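You operate a simulated robot arm through the tools that you are given. There is no shell and no other tool. Be economical: measure what you need, move in short steps, check, and stop when the job is done.

Carry out the task below with a simulated robot arm. There is one attempt and no reset: what you move stays moved.

TASK
Put one of the packed couplings from the top of the packing table on top of the orange leak jet.
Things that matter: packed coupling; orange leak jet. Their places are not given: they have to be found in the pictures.

It is judged by the outcome, as a careful person would: the job done as asked, and still so three seconds after it is handed in. It fails if anything else is knocked over, pushed out of place, dropped, spilled or broken.

THE ROBOT
A 7-joint arm with a two-finger parallel gripper, fixed in place. Base frame: the origin is at the foot of the arm, x ahead of it, y to its left, z up; the work surface is at about z = 800. Lengths are in mm, angles in rad, forces in N, time in s.
With the tool pointing down near the work surface it reaches from about 300 to 700 mm from the base axis. Its first joint turns from -1.152 to 1.152 rad. Payload 1.57 kg.
Tool frame: the origin (TCP) lies between the finger pads and is the grasp point; the fingertips stand 30 mm ahead of it; z points along the fingers, y is the line along which they close. The gripper opens to 110 mm. The fingers are 24 mm wide and 12 mm thick; the gripper's body (48 by 112 mm) begins 78 mm behind the TCP.
Orientation is that of the tool frame in the base frame, as [roll, pitch, yaw] about the fixed x, y, z axes, in that order (R = Rz(yaw) Ry(pitch) Rx(roll)). With the fingers straight down and closing along the base's y, the tool's x points along the base's -x, its y along +y and its z along -z.

THE INTERFACE
- The arm moves only by the tool arm_command. Its argument "increments" is a list of rows, each an object (a shift or turn left out is 0, a gripper value left out holds the last) with "claw": the gripper command, from -1 (fully open) to 1 (shut), values between in proportion; "linear": the shift along the base's x, y, z in units of 50 mm (1.0 is 50 mm), a list of three; "twist": the turn about the base's z in units of 6 degrees (1.0 is 6 degrees). In form: [{"claw": claw, "linear": [dx, dy, dz], "twist": twist}, ...]. A call has 1 to 20 rows; each row shifts and turns the commanded pose from where the row before left it. A call with a number of a shift or a turn outside -1 to 1 is refused whole. A row lasts 0.2 s, in which the tool goes at most 50 mm and 0.15 rad; a call with a longer step from one row to the next is refused whole, and so is a gripper value outside its range. A pose out of reach is approached as far as the arm can. The call stops where the force on the tool passes 40 N (or 10 N more than at its start, if that is more) or the arm is blocked; 0.2 s more then pass. The fingers move at their own pace (about 108 mm/s each) and stop on an object; they squeeze with about 40 N. The grip force told is the motor's: it shows also when the fingers shut on nothing. Time passes only in rows, and 0.2 s behind the last, so rows that do not move let the fingers close. It gives the time, the measured TCP pose, the force on the tool (base axes), the opening and the grip force at its end, in the units of the frame above (readings bear some noise).
- Cameras (640 x 400 px; columns grow to the right, rows downward): "scene" is fixed at [153.1, -381.4, 1414.7]; the picture's right is [0.87, -0.49, 0.00], its down [-0.24, -0.42, -0.88] and it looks along [0.43, 0.76, -0.48] (base axes); focal length 375 px, centre (320, 200). "wrist" rides on the gripper at [-36, 0, -80] in the tool frame; the picture's right is [0.00, -1.00, 0.00], its down [0.97, 0.00, -0.24] and it looks along [0.24, 0.00, 0.97] (tool axes); focal length 218 px, centre (320, 200).
- camera(camera): a new picture of that camera. No time passes.
- point_at(camera, pixels): for up to 12 pixels [column, row] of the newest picture of that camera ("zoom" is the newest enlarged one), the place [x, y, z] in the base frame of the surface seen there, good to about 2 mm. No time passes.
- enlarge(camera, box): a new picture of the part [left, top, right, bottom] of that camera's present view, enlarged. No time passes.
- close_job(): hands the job in; it is judged then, once.

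Work in short steps. Measure before you move; look again where a grasp or a placing could have gone wrong, and mend it. You have 60 turns and 22 pictures in all, the two below and enlarged ones among them. Open the gripper and draw the arm clear of the work before you hand the job in, unless the task says otherwise; then end with one line.

The tools are called after ">>>" by a JSON object that holds its "api" and its "payload". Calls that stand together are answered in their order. arm_command: Moves the arm, as the interface text tells. Its arguments: {"type":"object","properties":{"increments":{"type":"array","items":{"type":"object","properties":{"claw":{"type":"number"},"linear":{"type":"array","items":{"type":"number"}},"twist":{"type":"number"}}}}},"required":["increments"]} The other tools are called the same way: camera (camera) takes a picture; point_at (camera, pixels) gives the place of the surface under pixels of a picture; enlarge (camera, box) takes an enlarged picture of a part of a camera's view; close_job () hands the job in.

At the start:

```text
t: 0.0
eef_pos: [412.3, 110.6, 1055.5]
tcp_rot: [3.141, 0.001, 3.141]
contact_force: [-0.2, 0.7, 0.2]
width: 110.1
grasp_force: 0.1
```

scene: 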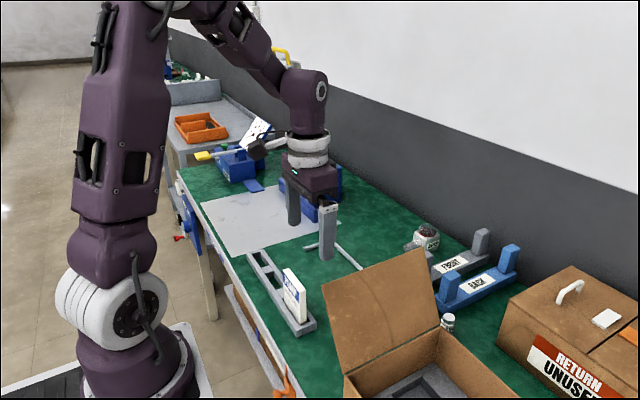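
wrist: 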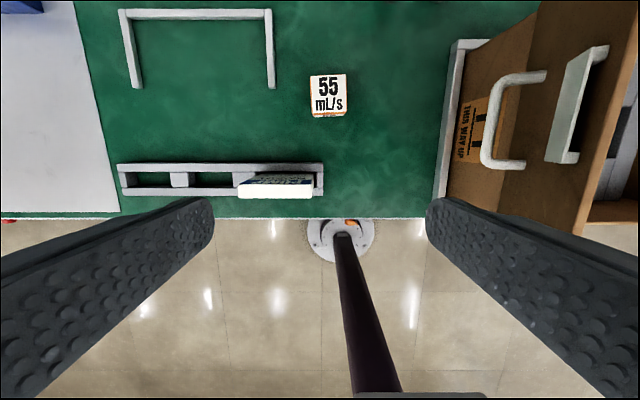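

The wrist view shows a "55 mL/s" block and a box standing in a rack. I'll enlarge both areas to identify them.

>>> {"api": "enlarge", "payload": {"camera": "scene", "box": [160, 100, 360, 225]}}

>>> {"api": "enlarge", "payload": {"camera": "scene", "box": [220, 210, 540, 400]}}

>>> {"api": "enlarge", "payload": {"camera": "wrist", "box": [100, 0, 420, 200]}}

```text
3.20 times, centred on (260, 162) of scene
```

zoom: 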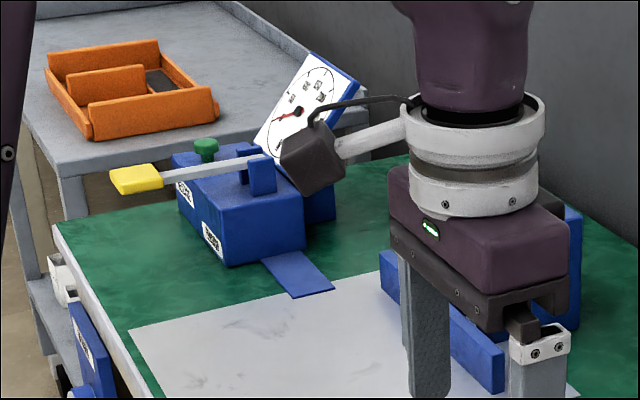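

```text
2.00 times, centred on (380, 305) of scene
```

zoom: 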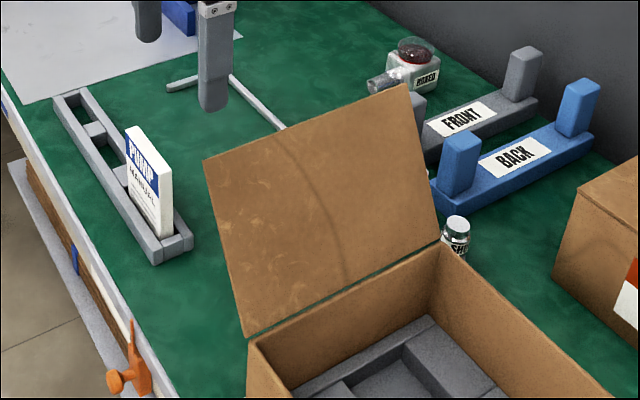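

```text
2.00 times, centred on (260, 100) of wrist
```

zoom: 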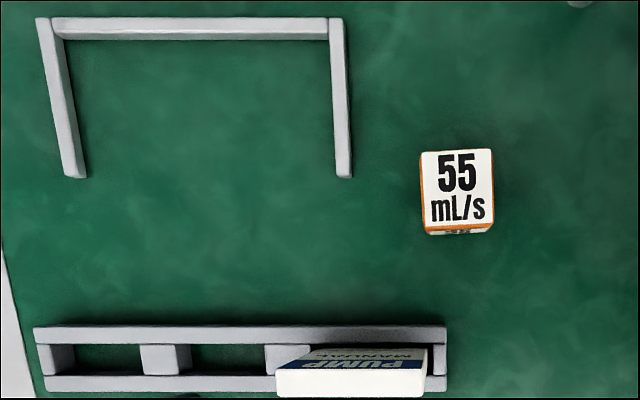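

The orange-sided "55 mL/s" block is probably the leak jet. No couplings are visible yet, so I'll raise the arm and look around the table to the right and further back.

>>> {"api": "arm_command", "payload": {"increments": [{"linear": [0, 0, 1]}, {"linear": [0, 0, 1]}, {"linear": [1, -0.8, 0]}, {"linear": [1, -0.8, 0]}, {"linear": [1, -0.8, 0]}, {"linear": [0, 0, 0]}]}}

>>> {"api": "camera", "payload": {"camera": "wrist"}}

>>> {"api": "camera", "payload": {"camera": "scene"}}

```text
refused: row 3 steps farther than a row can; nothing moved
```

```text
16 pictures are left
```

wrist: 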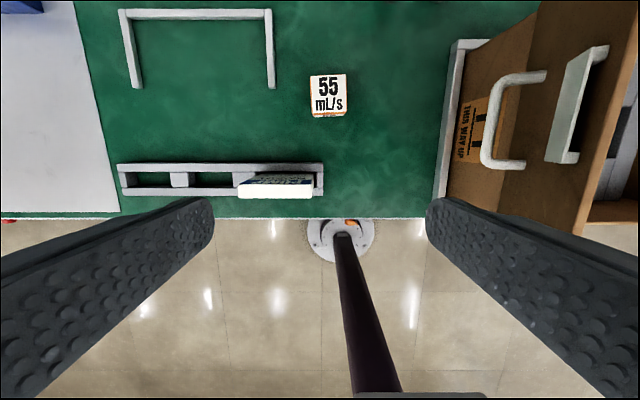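

```text
15 pictures are left
```

scene: 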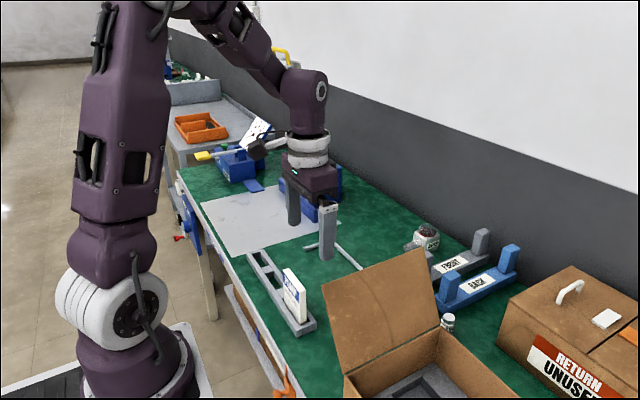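

The row was too long (limited to 50 mm in total), so I'm using smaller steps.

>>> {"api": "arm_command", "payload": {"increments": [{"linear": [0, 0, 1]}, {"linear": [0, 0, 1]}, {"linear": [0.7, -0.7, 0]}, {"linear": [0.7, -0.7, 0]}, {"linear": [0.7, -0.7, 0]}, {"linear": [0.7, -0.7, 0]}, {"linear": [0, 0, 0]}]}}

>>> {"api": "point_at", "payload": {"camera": "wrist", "pixels": [[328, 93], [312, 76], [345, 74], [347, 112], [313, 113], [328, 116], [400, 100], [455, 120], [270, 190]]}}

```text
t: 1.6
eef_pos: [548.7, -30.2, 1157.2]
tcp_rot: [3.141, -0.001, -3.141]
contact_force: [0.6, 0.5, 0.2]
width: 110.2
grasp_force: 0.0
```

```text
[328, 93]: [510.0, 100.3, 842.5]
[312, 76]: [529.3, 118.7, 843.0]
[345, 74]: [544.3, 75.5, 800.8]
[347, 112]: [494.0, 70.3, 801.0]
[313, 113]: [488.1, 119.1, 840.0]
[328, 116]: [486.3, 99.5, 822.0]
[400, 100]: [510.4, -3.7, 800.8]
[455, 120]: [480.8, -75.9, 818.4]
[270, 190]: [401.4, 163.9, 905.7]
```

The jet's top is at about (509, 100, 842). Now a look from the new pose.

>>> {"api": "camera", "payload": {"camera": "wrist"}}

>>> {"api": "enlarge", "payload": {"camera": "scene", "box": [160, 100, 440, 275]}}

```text
14 pictures are left
```

wrist: 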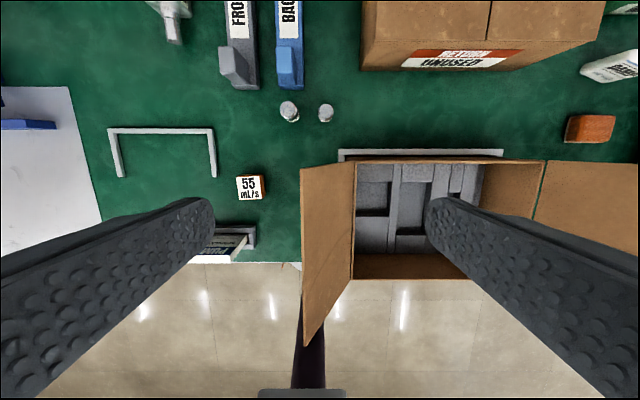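

```text
2.29 times, centred on (300, 188) of scene
```

zoom: 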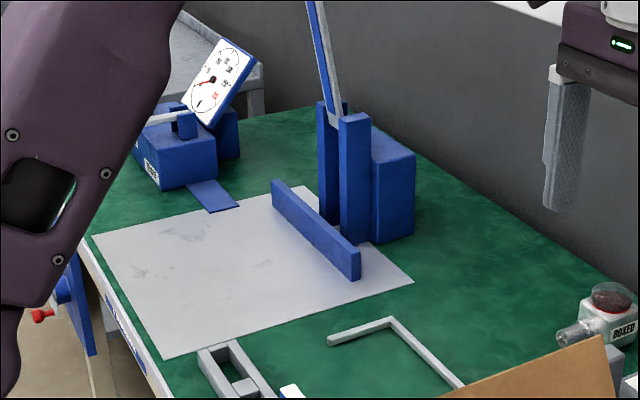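

Two small cylinders are at (289,110) and (326,112), an orange block is at (590,128), and there is an object at (172,20). I'll enlarge to read the labels.

>>> {"api": "enlarge", "payload": {"camera": "wrist", "box": [130, 0, 370, 150]}}

>>> {"api": "enlarge", "payload": {"camera": "scene", "box": [390, 215, 530, 335]}}

>>> {"api": "enlarge", "payload": {"camera": "wrist", "box": [480, 0, 640, 180]}}

>>> {"api": "point_at", "payload": {"camera": "wrist", "pixels": [[288, 107], [326, 108], [590, 128], [250, 188], [172, 10], [172, 30], [303, 180], [310, 330], [350, 190]]}}

```text
2.67 times, centred on (250, 75) of wrist
```

zoom: 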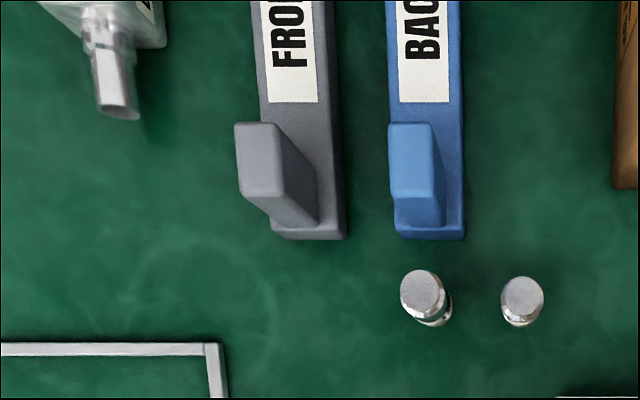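

```text
3.33 times, centred on (460, 275) of scene
```

zoom: 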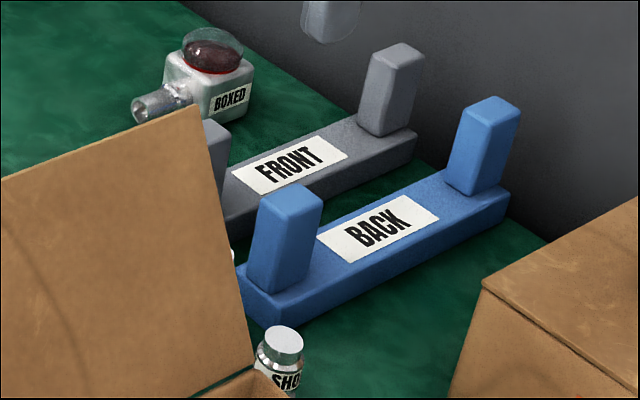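

```text
2.22 times, centred on (560, 90) of wrist
```

zoom: 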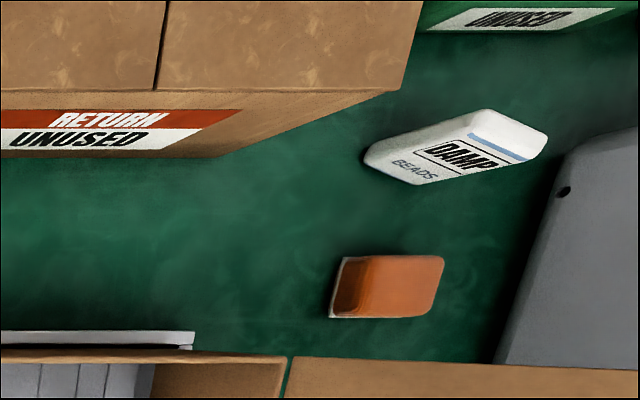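

```text
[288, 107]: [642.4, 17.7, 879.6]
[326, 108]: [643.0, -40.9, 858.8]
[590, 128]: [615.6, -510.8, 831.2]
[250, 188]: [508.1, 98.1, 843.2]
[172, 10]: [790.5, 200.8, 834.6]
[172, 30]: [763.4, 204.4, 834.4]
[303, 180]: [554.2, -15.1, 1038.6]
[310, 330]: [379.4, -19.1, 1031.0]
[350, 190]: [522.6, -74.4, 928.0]
```

The two cylinders, one tall with its top at 880 and one short at 859, look like the couplings, and one label starts "SHO…". I'll move clear of the box lid (edge at y≈-15, z≈1040) and view the labels and the jet at close range.

>>> {"api": "arm_command", "payload": {"increments": [{"linear": [-0.25, 0.8, 0]}, {"linear": [-0.25, 0.8, 0]}, {"linear": [-0.25, 0.8, 0]}, {"linear": [-0.25, 0, -0.9]}, {"linear": [0, 0, -1]}, {"linear": [0, 0, -1]}, {"linear": [0, 0, 0]}]}}

>>> {"api": "enlarge", "payload": {"camera": "wrist", "box": [200, 0, 520, 200]}}

```text
t: 3.2
eef_pos: [502.9, 89.7, 1010.1]
tcp_rot: [-3.14, 0.001, -3.141]
contact_force: [0.1, 0.1, -0.3]
width: 110.2
grasp_force: 0.1
```

```text
2.00 times, centred on (360, 100) of wrist
```

zoom: 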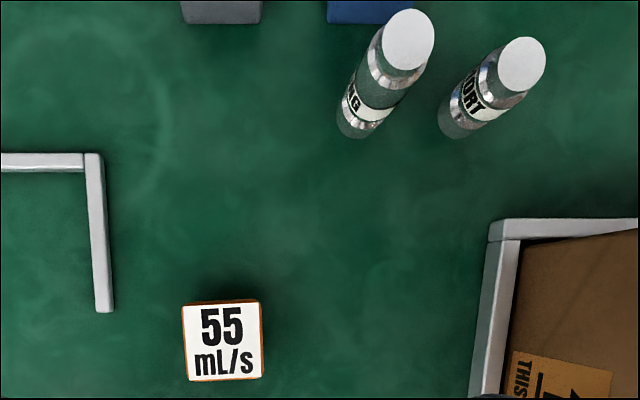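

The cylinders are labelled LONG and SHORT, so they are the couplings. Before committing, I'll check the other orange things: the item at the table edge in the scene view (285,380) and the text on the cube's side.

>>> {"api": "enlarge", "payload": {"camera": "scene", "box": [240, 330, 352, 400]}}

>>> {"api": "arm_command", "payload": {"increments": [{"linear": [-0.9, 0, 0]}, {"linear": [-0.9, 0, 0]}, {"linear": [-0.3, 0, -0.8]}, {"linear": [0, 0, 0]}]}}

>>> {"api": "enlarge", "payload": {"camera": "wrist", "box": [200, 0, 440, 150]}}

```text
5.71 times, centred on (296, 365) of scene
```

zoom: 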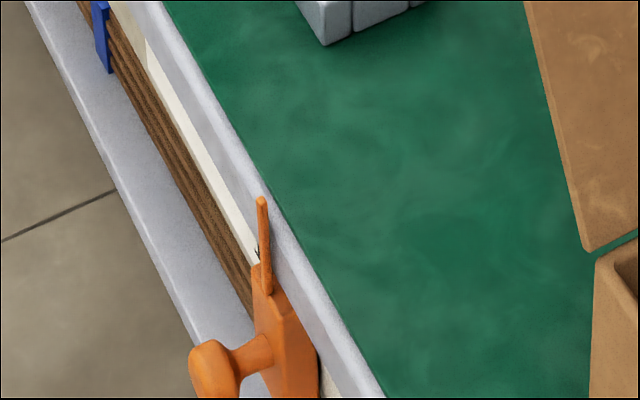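

```text
t: 4.2
eef_pos: [398.3, 92.2, 971.4]
tcp_rot: [-3.141, 0.0, -3.141]
contact_force: [-0.9, 0.1, 0.1]
width: 110.0
grasp_force: 0.0
```

```text
2.67 times, centred on (320, 75) of wrist
```

zoom: 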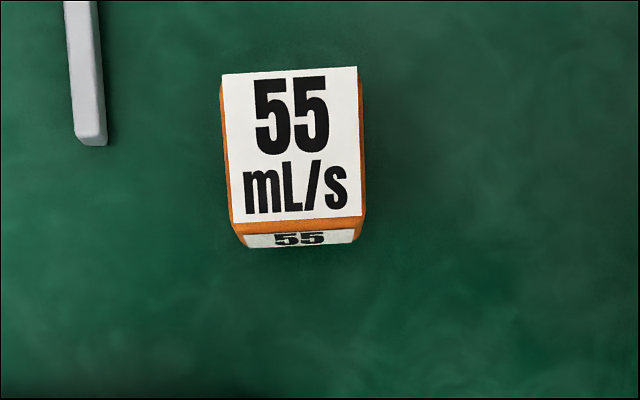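

The cube has orange sides and "55" labels, so it is the leak jet, and the edge item is a clamp-like tool. I'll approach the couplings from the lid-free side to measure them closely.

>>> {"api": "arm_command", "payload": {"increments": [{"linear": [0, 0, 0.8]}, {"linear": [0.9, 0, 0]}, {"linear": [0.9, 0, 0]}, {"linear": [0.9, 0, 0]}, {"linear": [0.9, 0, 0]}, {"linear": [0.6, 0, 0]}, {"linear": [0, 0, 0]}]}}

>>> {"api": "camera", "payload": {"camera": "wrist"}}

```text
t: 5.8
eef_pos: [605.6, 89.9, 1006.8]
tcp_rot: [-3.141, -0.002, 3.141]
contact_force: [-0.3, 0.0, -0.3]
width: 110.0
grasp_force: 0.0
```

```text
6 pictures are left
```

wrist: 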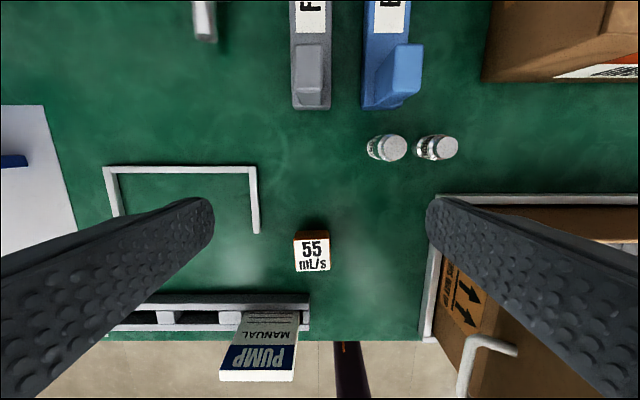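

Measuring the coupling tops at (394,147) and (445,147), the nearest blue and grey posts, the lid and the jet edges.

>>> {"api": "point_at", "payload": {"camera": "wrist", "pixels": [[394, 147], [384, 147], [404, 147], [445, 147], [435, 147], [455, 147], [445, 138], [445, 156], [385, 103], [408, 60], [500, 210], [560, 215]]}}

>>> {"api": "point_at", "payload": {"camera": "wrist", "pixels": [[297, 240], [327, 240], [328, 268], [299, 270], [312, 255], [620, 215], [470, 300], [430, 300], [330, 238], [312, 234], [394, 138], [394, 156]]}}

```text
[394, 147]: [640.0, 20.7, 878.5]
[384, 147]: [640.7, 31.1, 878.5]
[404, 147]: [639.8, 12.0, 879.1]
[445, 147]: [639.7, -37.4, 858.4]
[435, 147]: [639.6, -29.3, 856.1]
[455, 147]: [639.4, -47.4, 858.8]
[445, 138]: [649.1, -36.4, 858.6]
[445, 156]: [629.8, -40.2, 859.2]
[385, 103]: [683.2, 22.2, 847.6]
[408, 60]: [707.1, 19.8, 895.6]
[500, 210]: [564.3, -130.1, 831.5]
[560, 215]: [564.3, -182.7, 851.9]
```

```text
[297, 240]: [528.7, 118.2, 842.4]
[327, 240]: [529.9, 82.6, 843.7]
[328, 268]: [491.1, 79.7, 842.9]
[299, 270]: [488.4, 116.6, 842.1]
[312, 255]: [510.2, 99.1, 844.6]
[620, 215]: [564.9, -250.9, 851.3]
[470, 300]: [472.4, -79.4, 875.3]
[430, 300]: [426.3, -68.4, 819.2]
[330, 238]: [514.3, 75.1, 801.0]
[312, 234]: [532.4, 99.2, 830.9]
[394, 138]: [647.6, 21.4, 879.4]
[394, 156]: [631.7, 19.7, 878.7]
```

SHORT is at (640,-38), top 859, about 24 mm wide and 58 mm from LONG. I'll narrow the gripper to about 50 mm so the inner finger fits between them, and move above it at safe height.

>>> {"api": "arm_command", "payload": {"increments": [{"claw": 0.09, "linear": [0.69, 0, 0]}, {"linear": [0, -0.853, 0]}, {"linear": [0, -0.853, 0]}, {"linear": [0, -0.853, 0]}, {"linear": [0, 0, -1]}, {"linear": [0, 0, 0]}, {"linear": [0, 0, 0]}]}}

>>> {"api": "camera", "payload": {"camera": "wrist"}}

```text
t: 7.4
eef_pos: [643.9, -36.0, 957.3]
tcp_rot: [3.141, 0.001, -3.141]
contact_force: [0.1, 0.2, 0.0]
width: 50.2
grasp_force: 0.1
```

```text
5 pictures are left
```

wrist: 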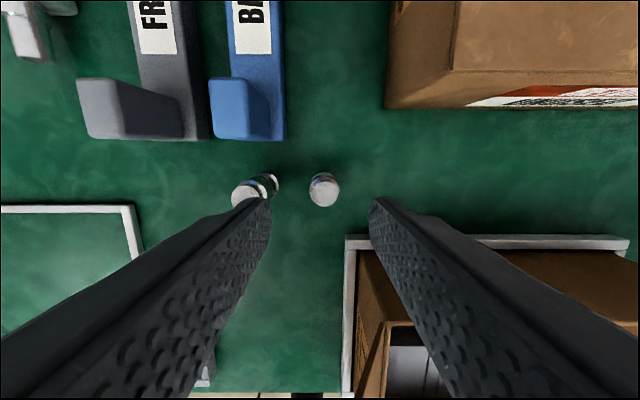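

Centred view. I'll verify SHORT at (324,190) and LONG's visible top before descending.

>>> {"api": "point_at", "payload": {"camera": "wrist", "pixels": [[324, 191], [313, 191], [336, 191], [324, 181], [324, 203], [245, 192], [258, 192]]}}

```text
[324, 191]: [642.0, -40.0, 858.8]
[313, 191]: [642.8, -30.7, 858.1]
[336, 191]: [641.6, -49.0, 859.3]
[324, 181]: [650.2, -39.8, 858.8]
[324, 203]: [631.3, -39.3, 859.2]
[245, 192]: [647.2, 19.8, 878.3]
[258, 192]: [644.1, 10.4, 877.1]
```

Centre is about (641,-40). A small correction, then down to z≈840.

>>> {"api": "arm_command", "payload": {"increments": [{"linear": [-0.04, -0.04, -0.6]}, {"linear": [0, 0, -0.6]}, {"linear": [0, 0, -0.6]}, {"linear": [0, 0, -0.5]}, {"linear": [0, 0, 0]}]}}

```text
t: 8.1
eef_pos: [642.9, -36.2, 899.7]
tcp_rot: [3.138, 0.013, 3.14]
contact_force: [-1.5, 4.6, 27.0]
width: 50.0
grasp_force: 0.1
stopped in row 3: the force on the tool passed its limit (the readings are from after the stop); the commanded pose is now the measured one
```

Unexpected contact at z=900. I'll look before doing anything else.

>>> {"api": "camera", "payload": {"camera": "scene"}}

>>> {"api": "camera", "payload": {"camera": "wrist"}}

```text
4 pictures are left
```

scene: 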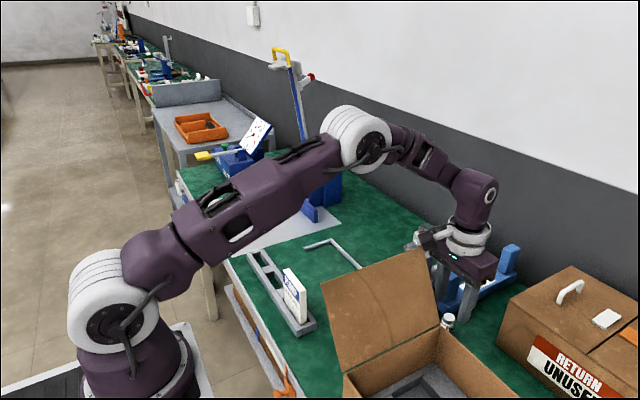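

```text
3 pictures are left
```

wrist: 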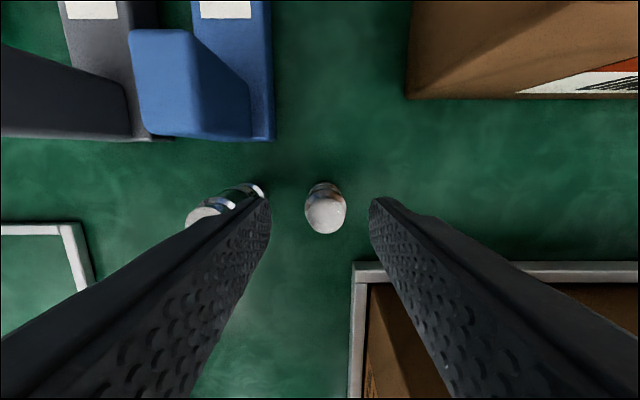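

>>> {"api": "point_at", "payload": {"camera": "wrist", "pixels": [[200, 214], [190, 214], [212, 210], [225, 205], [245, 190], [258, 190], [325, 214], [268, 205], [266, 198], [372, 203], [306, 214], [344, 214]]}}

>>> {"api": "enlarge", "payload": {"camera": "wrist", "box": [160, 150, 400, 300]}}

```text
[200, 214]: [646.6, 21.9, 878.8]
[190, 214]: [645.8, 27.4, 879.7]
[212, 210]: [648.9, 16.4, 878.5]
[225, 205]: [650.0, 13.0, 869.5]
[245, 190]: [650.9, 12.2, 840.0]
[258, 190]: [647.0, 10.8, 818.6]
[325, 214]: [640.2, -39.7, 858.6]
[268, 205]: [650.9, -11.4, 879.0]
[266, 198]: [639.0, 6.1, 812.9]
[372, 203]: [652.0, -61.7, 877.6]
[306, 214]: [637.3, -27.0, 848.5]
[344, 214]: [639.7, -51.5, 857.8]
```

```text
2.67 times, centred on (280, 225) of wrist
```

zoom: 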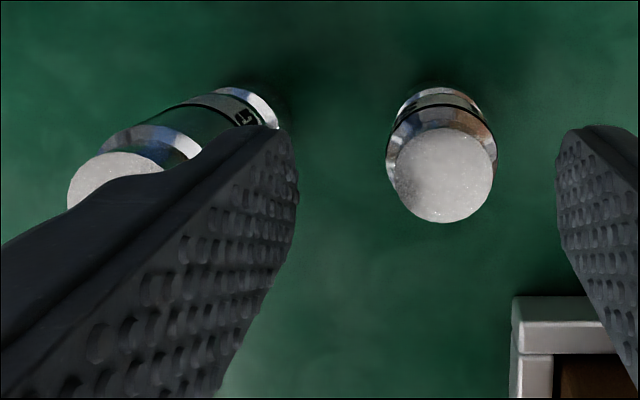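

LONG stands unmoved and the fingers look free in the picture. I'll check whether the gripper body is touching the box lid or the posts.

>>> {"api": "point_at", "payload": {"camera": "scene", "pixels": [[418, 253], [434, 305], [437, 318], [330, 290], [430, 258], [470, 275], [492, 270], [432, 238], [442, 262], [470, 300], [448, 319], [510, 250]]}}

>>> {"api": "point_at", "payload": {"camera": "wrist", "pixels": [[160, 60], [195, 50], [60, 110], [5, 60], [120, 85], [30, 20], [500, 60], [420, 90], [370, 290], [255, 215], [262, 230], [372, 215]]}}

```text
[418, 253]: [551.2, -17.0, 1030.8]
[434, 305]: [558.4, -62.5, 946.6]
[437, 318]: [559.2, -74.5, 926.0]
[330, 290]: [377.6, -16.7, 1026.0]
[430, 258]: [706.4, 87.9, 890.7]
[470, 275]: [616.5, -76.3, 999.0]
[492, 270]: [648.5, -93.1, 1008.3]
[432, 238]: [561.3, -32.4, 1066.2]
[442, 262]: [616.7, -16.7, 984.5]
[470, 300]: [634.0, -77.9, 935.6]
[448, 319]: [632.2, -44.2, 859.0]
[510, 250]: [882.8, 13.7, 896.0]
```

```text
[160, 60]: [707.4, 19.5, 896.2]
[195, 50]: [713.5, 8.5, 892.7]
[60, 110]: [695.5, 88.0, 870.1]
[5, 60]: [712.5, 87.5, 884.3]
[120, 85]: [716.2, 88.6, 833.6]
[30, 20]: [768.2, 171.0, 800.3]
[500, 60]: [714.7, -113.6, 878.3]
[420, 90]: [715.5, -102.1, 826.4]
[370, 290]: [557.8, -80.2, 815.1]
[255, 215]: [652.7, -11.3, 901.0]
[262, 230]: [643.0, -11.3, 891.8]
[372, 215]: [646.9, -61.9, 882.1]
```

The cause is the dark block on the wrist, near (561,-32) at z≈1035–1066. It came down on the box lid's top edge at (551,-17,1031), and the lid still stands where it was. I'll back straight up, then turn the tool -90° so the block points to +y and the fingers close along x.

>>> {"api": "arm_command", "payload": {"increments": [{"linear": [0, 0, 0.5]}, {"linear": [0, 0, 0.8]}, {"linear": [0, 0, 0.8]}, {"twist": -1}, {"twist": -1}, {"twist": -1}, {"twist": -1}, {"twist": -1}, {"twist": -1}, {"twist": -1}, {"twist": -1}, {"twist": -1}, {"twist": -1}, {"twist": -1}, {"twist": -1}, {"twist": -1}, {"twist": -1}, {"twist": -1, "claw": -0.3}, {"linear": [0, 0, 0]}]}}

>>> {"api": "camera", "payload": {"camera": "scene"}}

```text
t: 12.1
eef_pos: [642.5, -36.7, 1003.1]
tcp_rot: [3.138, 0.01, 1.568]
contact_force: [0.4, -0.1, -0.3]
width: 71.5
grasp_force: 0.1
```

```text
1 pictures are left
```

scene: 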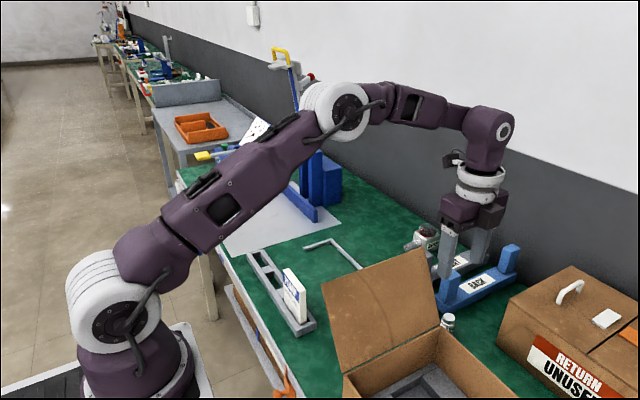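

The lid is unmoved and the block now points to +y. I'll align to (640.5,-39.5) and descend to z≈840 with the fingers straddling in x.

>>> {"api": "arm_command", "payload": {"increments": [{"linear": [-0.04, -0.06, -0.6]}, {"linear": [0, 0, -0.6]}, {"linear": [0, 0, -0.6]}, {"linear": [0, 0, -0.6]}, {"linear": [0, 0, -0.5]}, {"linear": [0, 0, -0.36]}, {"linear": [0, 0, 0]}]}}

```text
t: 13.7
eef_pos: [640.0, -39.8, 841.9]
tcp_rot: [3.14, 0.008, 1.569]
contact_force: [0.3, 0.1, -0.2]
width: 71.4
grasp_force: 0.0
```

No contact this time. Closing on the coupling.

>>> {"api": "arm_command", "payload": {"increments": [{"claw": 1}, {"claw": 1}, {"claw": 1}, {"claw": 1}]}}

```text
t: 14.7
eef_pos: [639.4, -39.2, 842.6]
tcp_rot: [3.139, 0.01, 1.569]
contact_force: [0.1, -1.0, 1.1]
width: 25.9
grasp_force: 37.2
```

Gripped (width 25.9, 37 N). Lift to z≈970, cross to y≈99.5 over LONG, then come back to x≈509.

>>> {"api": "arm_command", "payload": {"increments": [{"linear": [0, 0, 0.4]}, {"linear": [0, 0, 0.8]}, {"linear": [0, 0, 0.8]}, {"linear": [0, 0, 0.6]}, {"linear": [0, 0.7, 0]}, {"linear": [0, 0.7, 0]}, {"linear": [0, 0.7, 0]}, {"linear": [0, 0.68, 0]}, {"linear": [-0.65, 0, 0]}, {"linear": [-0.65, 0, 0]}, {"linear": [-0.65, 0, 0]}, {"linear": [-0.65, 0, 0]}, {"linear": [0, 0, 0]}, {"linear": [0, 0, 0]}]}}

```text
t: 17.7
eef_pos: [513.4, 97.5, 970.7]
tcp_rot: [3.14, 0.009, 1.57]
contact_force: [0.1, 0.5, -1.8]
width: 25.8
grasp_force: 36.9
```

Still held. Small correction towards (509.5, 99.3), down to just above the jet.

>>> {"api": "arm_command", "payload": {"increments": [{"linear": [-0.05, 0.02, -0.5]}, {"linear": [0, 0, -0.6]}, {"linear": [0, 0, -0.48]}, {"linear": [0, 0, 0]}]}}

>>> {"api": "arm_command", "payload": {"increments": [{"linear": [0, 0, 0]}]}}

>>> {"api": "camera", "payload": {"camera": "wrist"}}

```text
t: 18.7
eef_pos: [509.8, 99.6, 892.5]
tcp_rot: [3.141, 0.011, 1.572]
contact_force: [0.4, -0.4, -1.6]
width: 26.1
grasp_force: 36.8
```

```text
t: 19.1
eef_pos: [509.6, 99.0, 892.6]
tcp_rot: [3.141, 0.009, 1.571]
contact_force: [-0.9, -0.1, -1.0]
width: 26.2
grasp_force: 36.8
```

```text
0 pictures are left
```

wrist: 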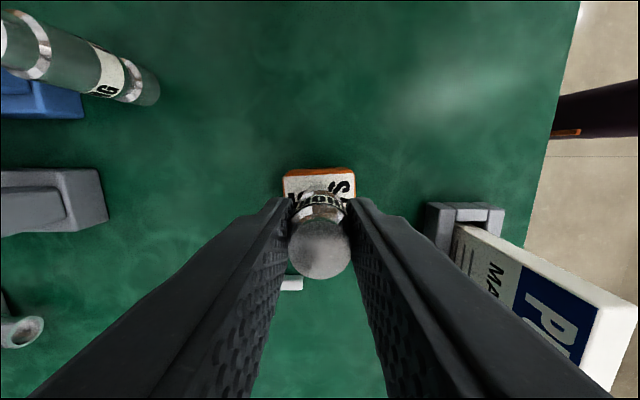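

Coupling is over the cube. Verifying the relative position from this picture.

>>> {"api": "point_at", "payload": {"camera": "wrist", "pixels": [[320, 250], [320, 222], [320, 275], [289, 178], [353, 176], [320, 172], [286, 196], [320, 184], [298, 196], [460, 240]]}}

```text
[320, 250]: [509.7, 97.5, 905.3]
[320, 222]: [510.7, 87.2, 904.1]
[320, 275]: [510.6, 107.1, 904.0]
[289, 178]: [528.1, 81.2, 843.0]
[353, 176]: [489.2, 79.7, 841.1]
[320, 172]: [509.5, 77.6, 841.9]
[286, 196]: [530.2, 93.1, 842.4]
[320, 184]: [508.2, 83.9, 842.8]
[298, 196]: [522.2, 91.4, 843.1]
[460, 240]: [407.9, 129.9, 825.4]
```

Well centred: coupling (510, 97.5), jet (509, 99). Lowering in small steps until light contact.

>>> {"api": "arm_command", "payload": {"increments": [{"linear": [0, 0.02, -0.04]}, {"linear": [0, 0, -0.04]}, {"linear": [0, 0, 0]}]}}

```text
t: 19.9
eef_pos: [509.5, 101.0, 888.6]
tcp_rot: [3.139, 0.009, 1.569]
contact_force: [-1.4, 0.3, 9.5]
width: 25.7
grasp_force: 36.8
```

Contact (force went from -1 to +9.5 N), so it is seated. I'll open gently, then fully enough, then rise straight up.

>>> {"api": "arm_command", "payload": {"increments": [{"claw": 0.45}, {"claw": 0.3}, {"claw": 0.1}, {"claw": -0.2}, {"claw": -0.2}, {"linear": [0, 0, 0.4]}, {"linear": [0, 0, 0.8]}, {"linear": [0, 0, 1]}, {"linear": [0, 0, 1]}, {"linear": [0, 0, 0]}]}}

```text
t: 22.1
eef_pos: [508.5, 100.0, 1047.8]
tcp_rot: [3.14, 0.01, 1.57]
contact_force: [0.9, 0.4, 0.9]
width: 65.9
grasp_force: 0.1
```

Released and clear. One more lift to draw away, with time to settle.

>>> {"api": "arm_command", "payload": {"increments": [{"linear": [0, 0, 1]}, {"linear": [-0.8, 0, 0]}, {"linear": [-0.8, 0, 0]}, {"linear": [0, 0, 0]}]}}

>>> {"api": "close_job", "payload": {}}

```text
t: 23.1
eef_pos: [428.2, 101.1, 1098.6]
tcp_rot: [3.138, 0.009, 1.571]
contact_force: [-0.6, -0.1, -0.6]
width: 65.9
grasp_force: 0.0
```

```text
The job is handed in.
```

I set the SHORT coupling on top of the orange 55 mL/s leak jet, released it and drew the arm clear; I had no pictures left to check it after release, and an earlier attempt bumped the box lid, which looked unmoved afterwards.
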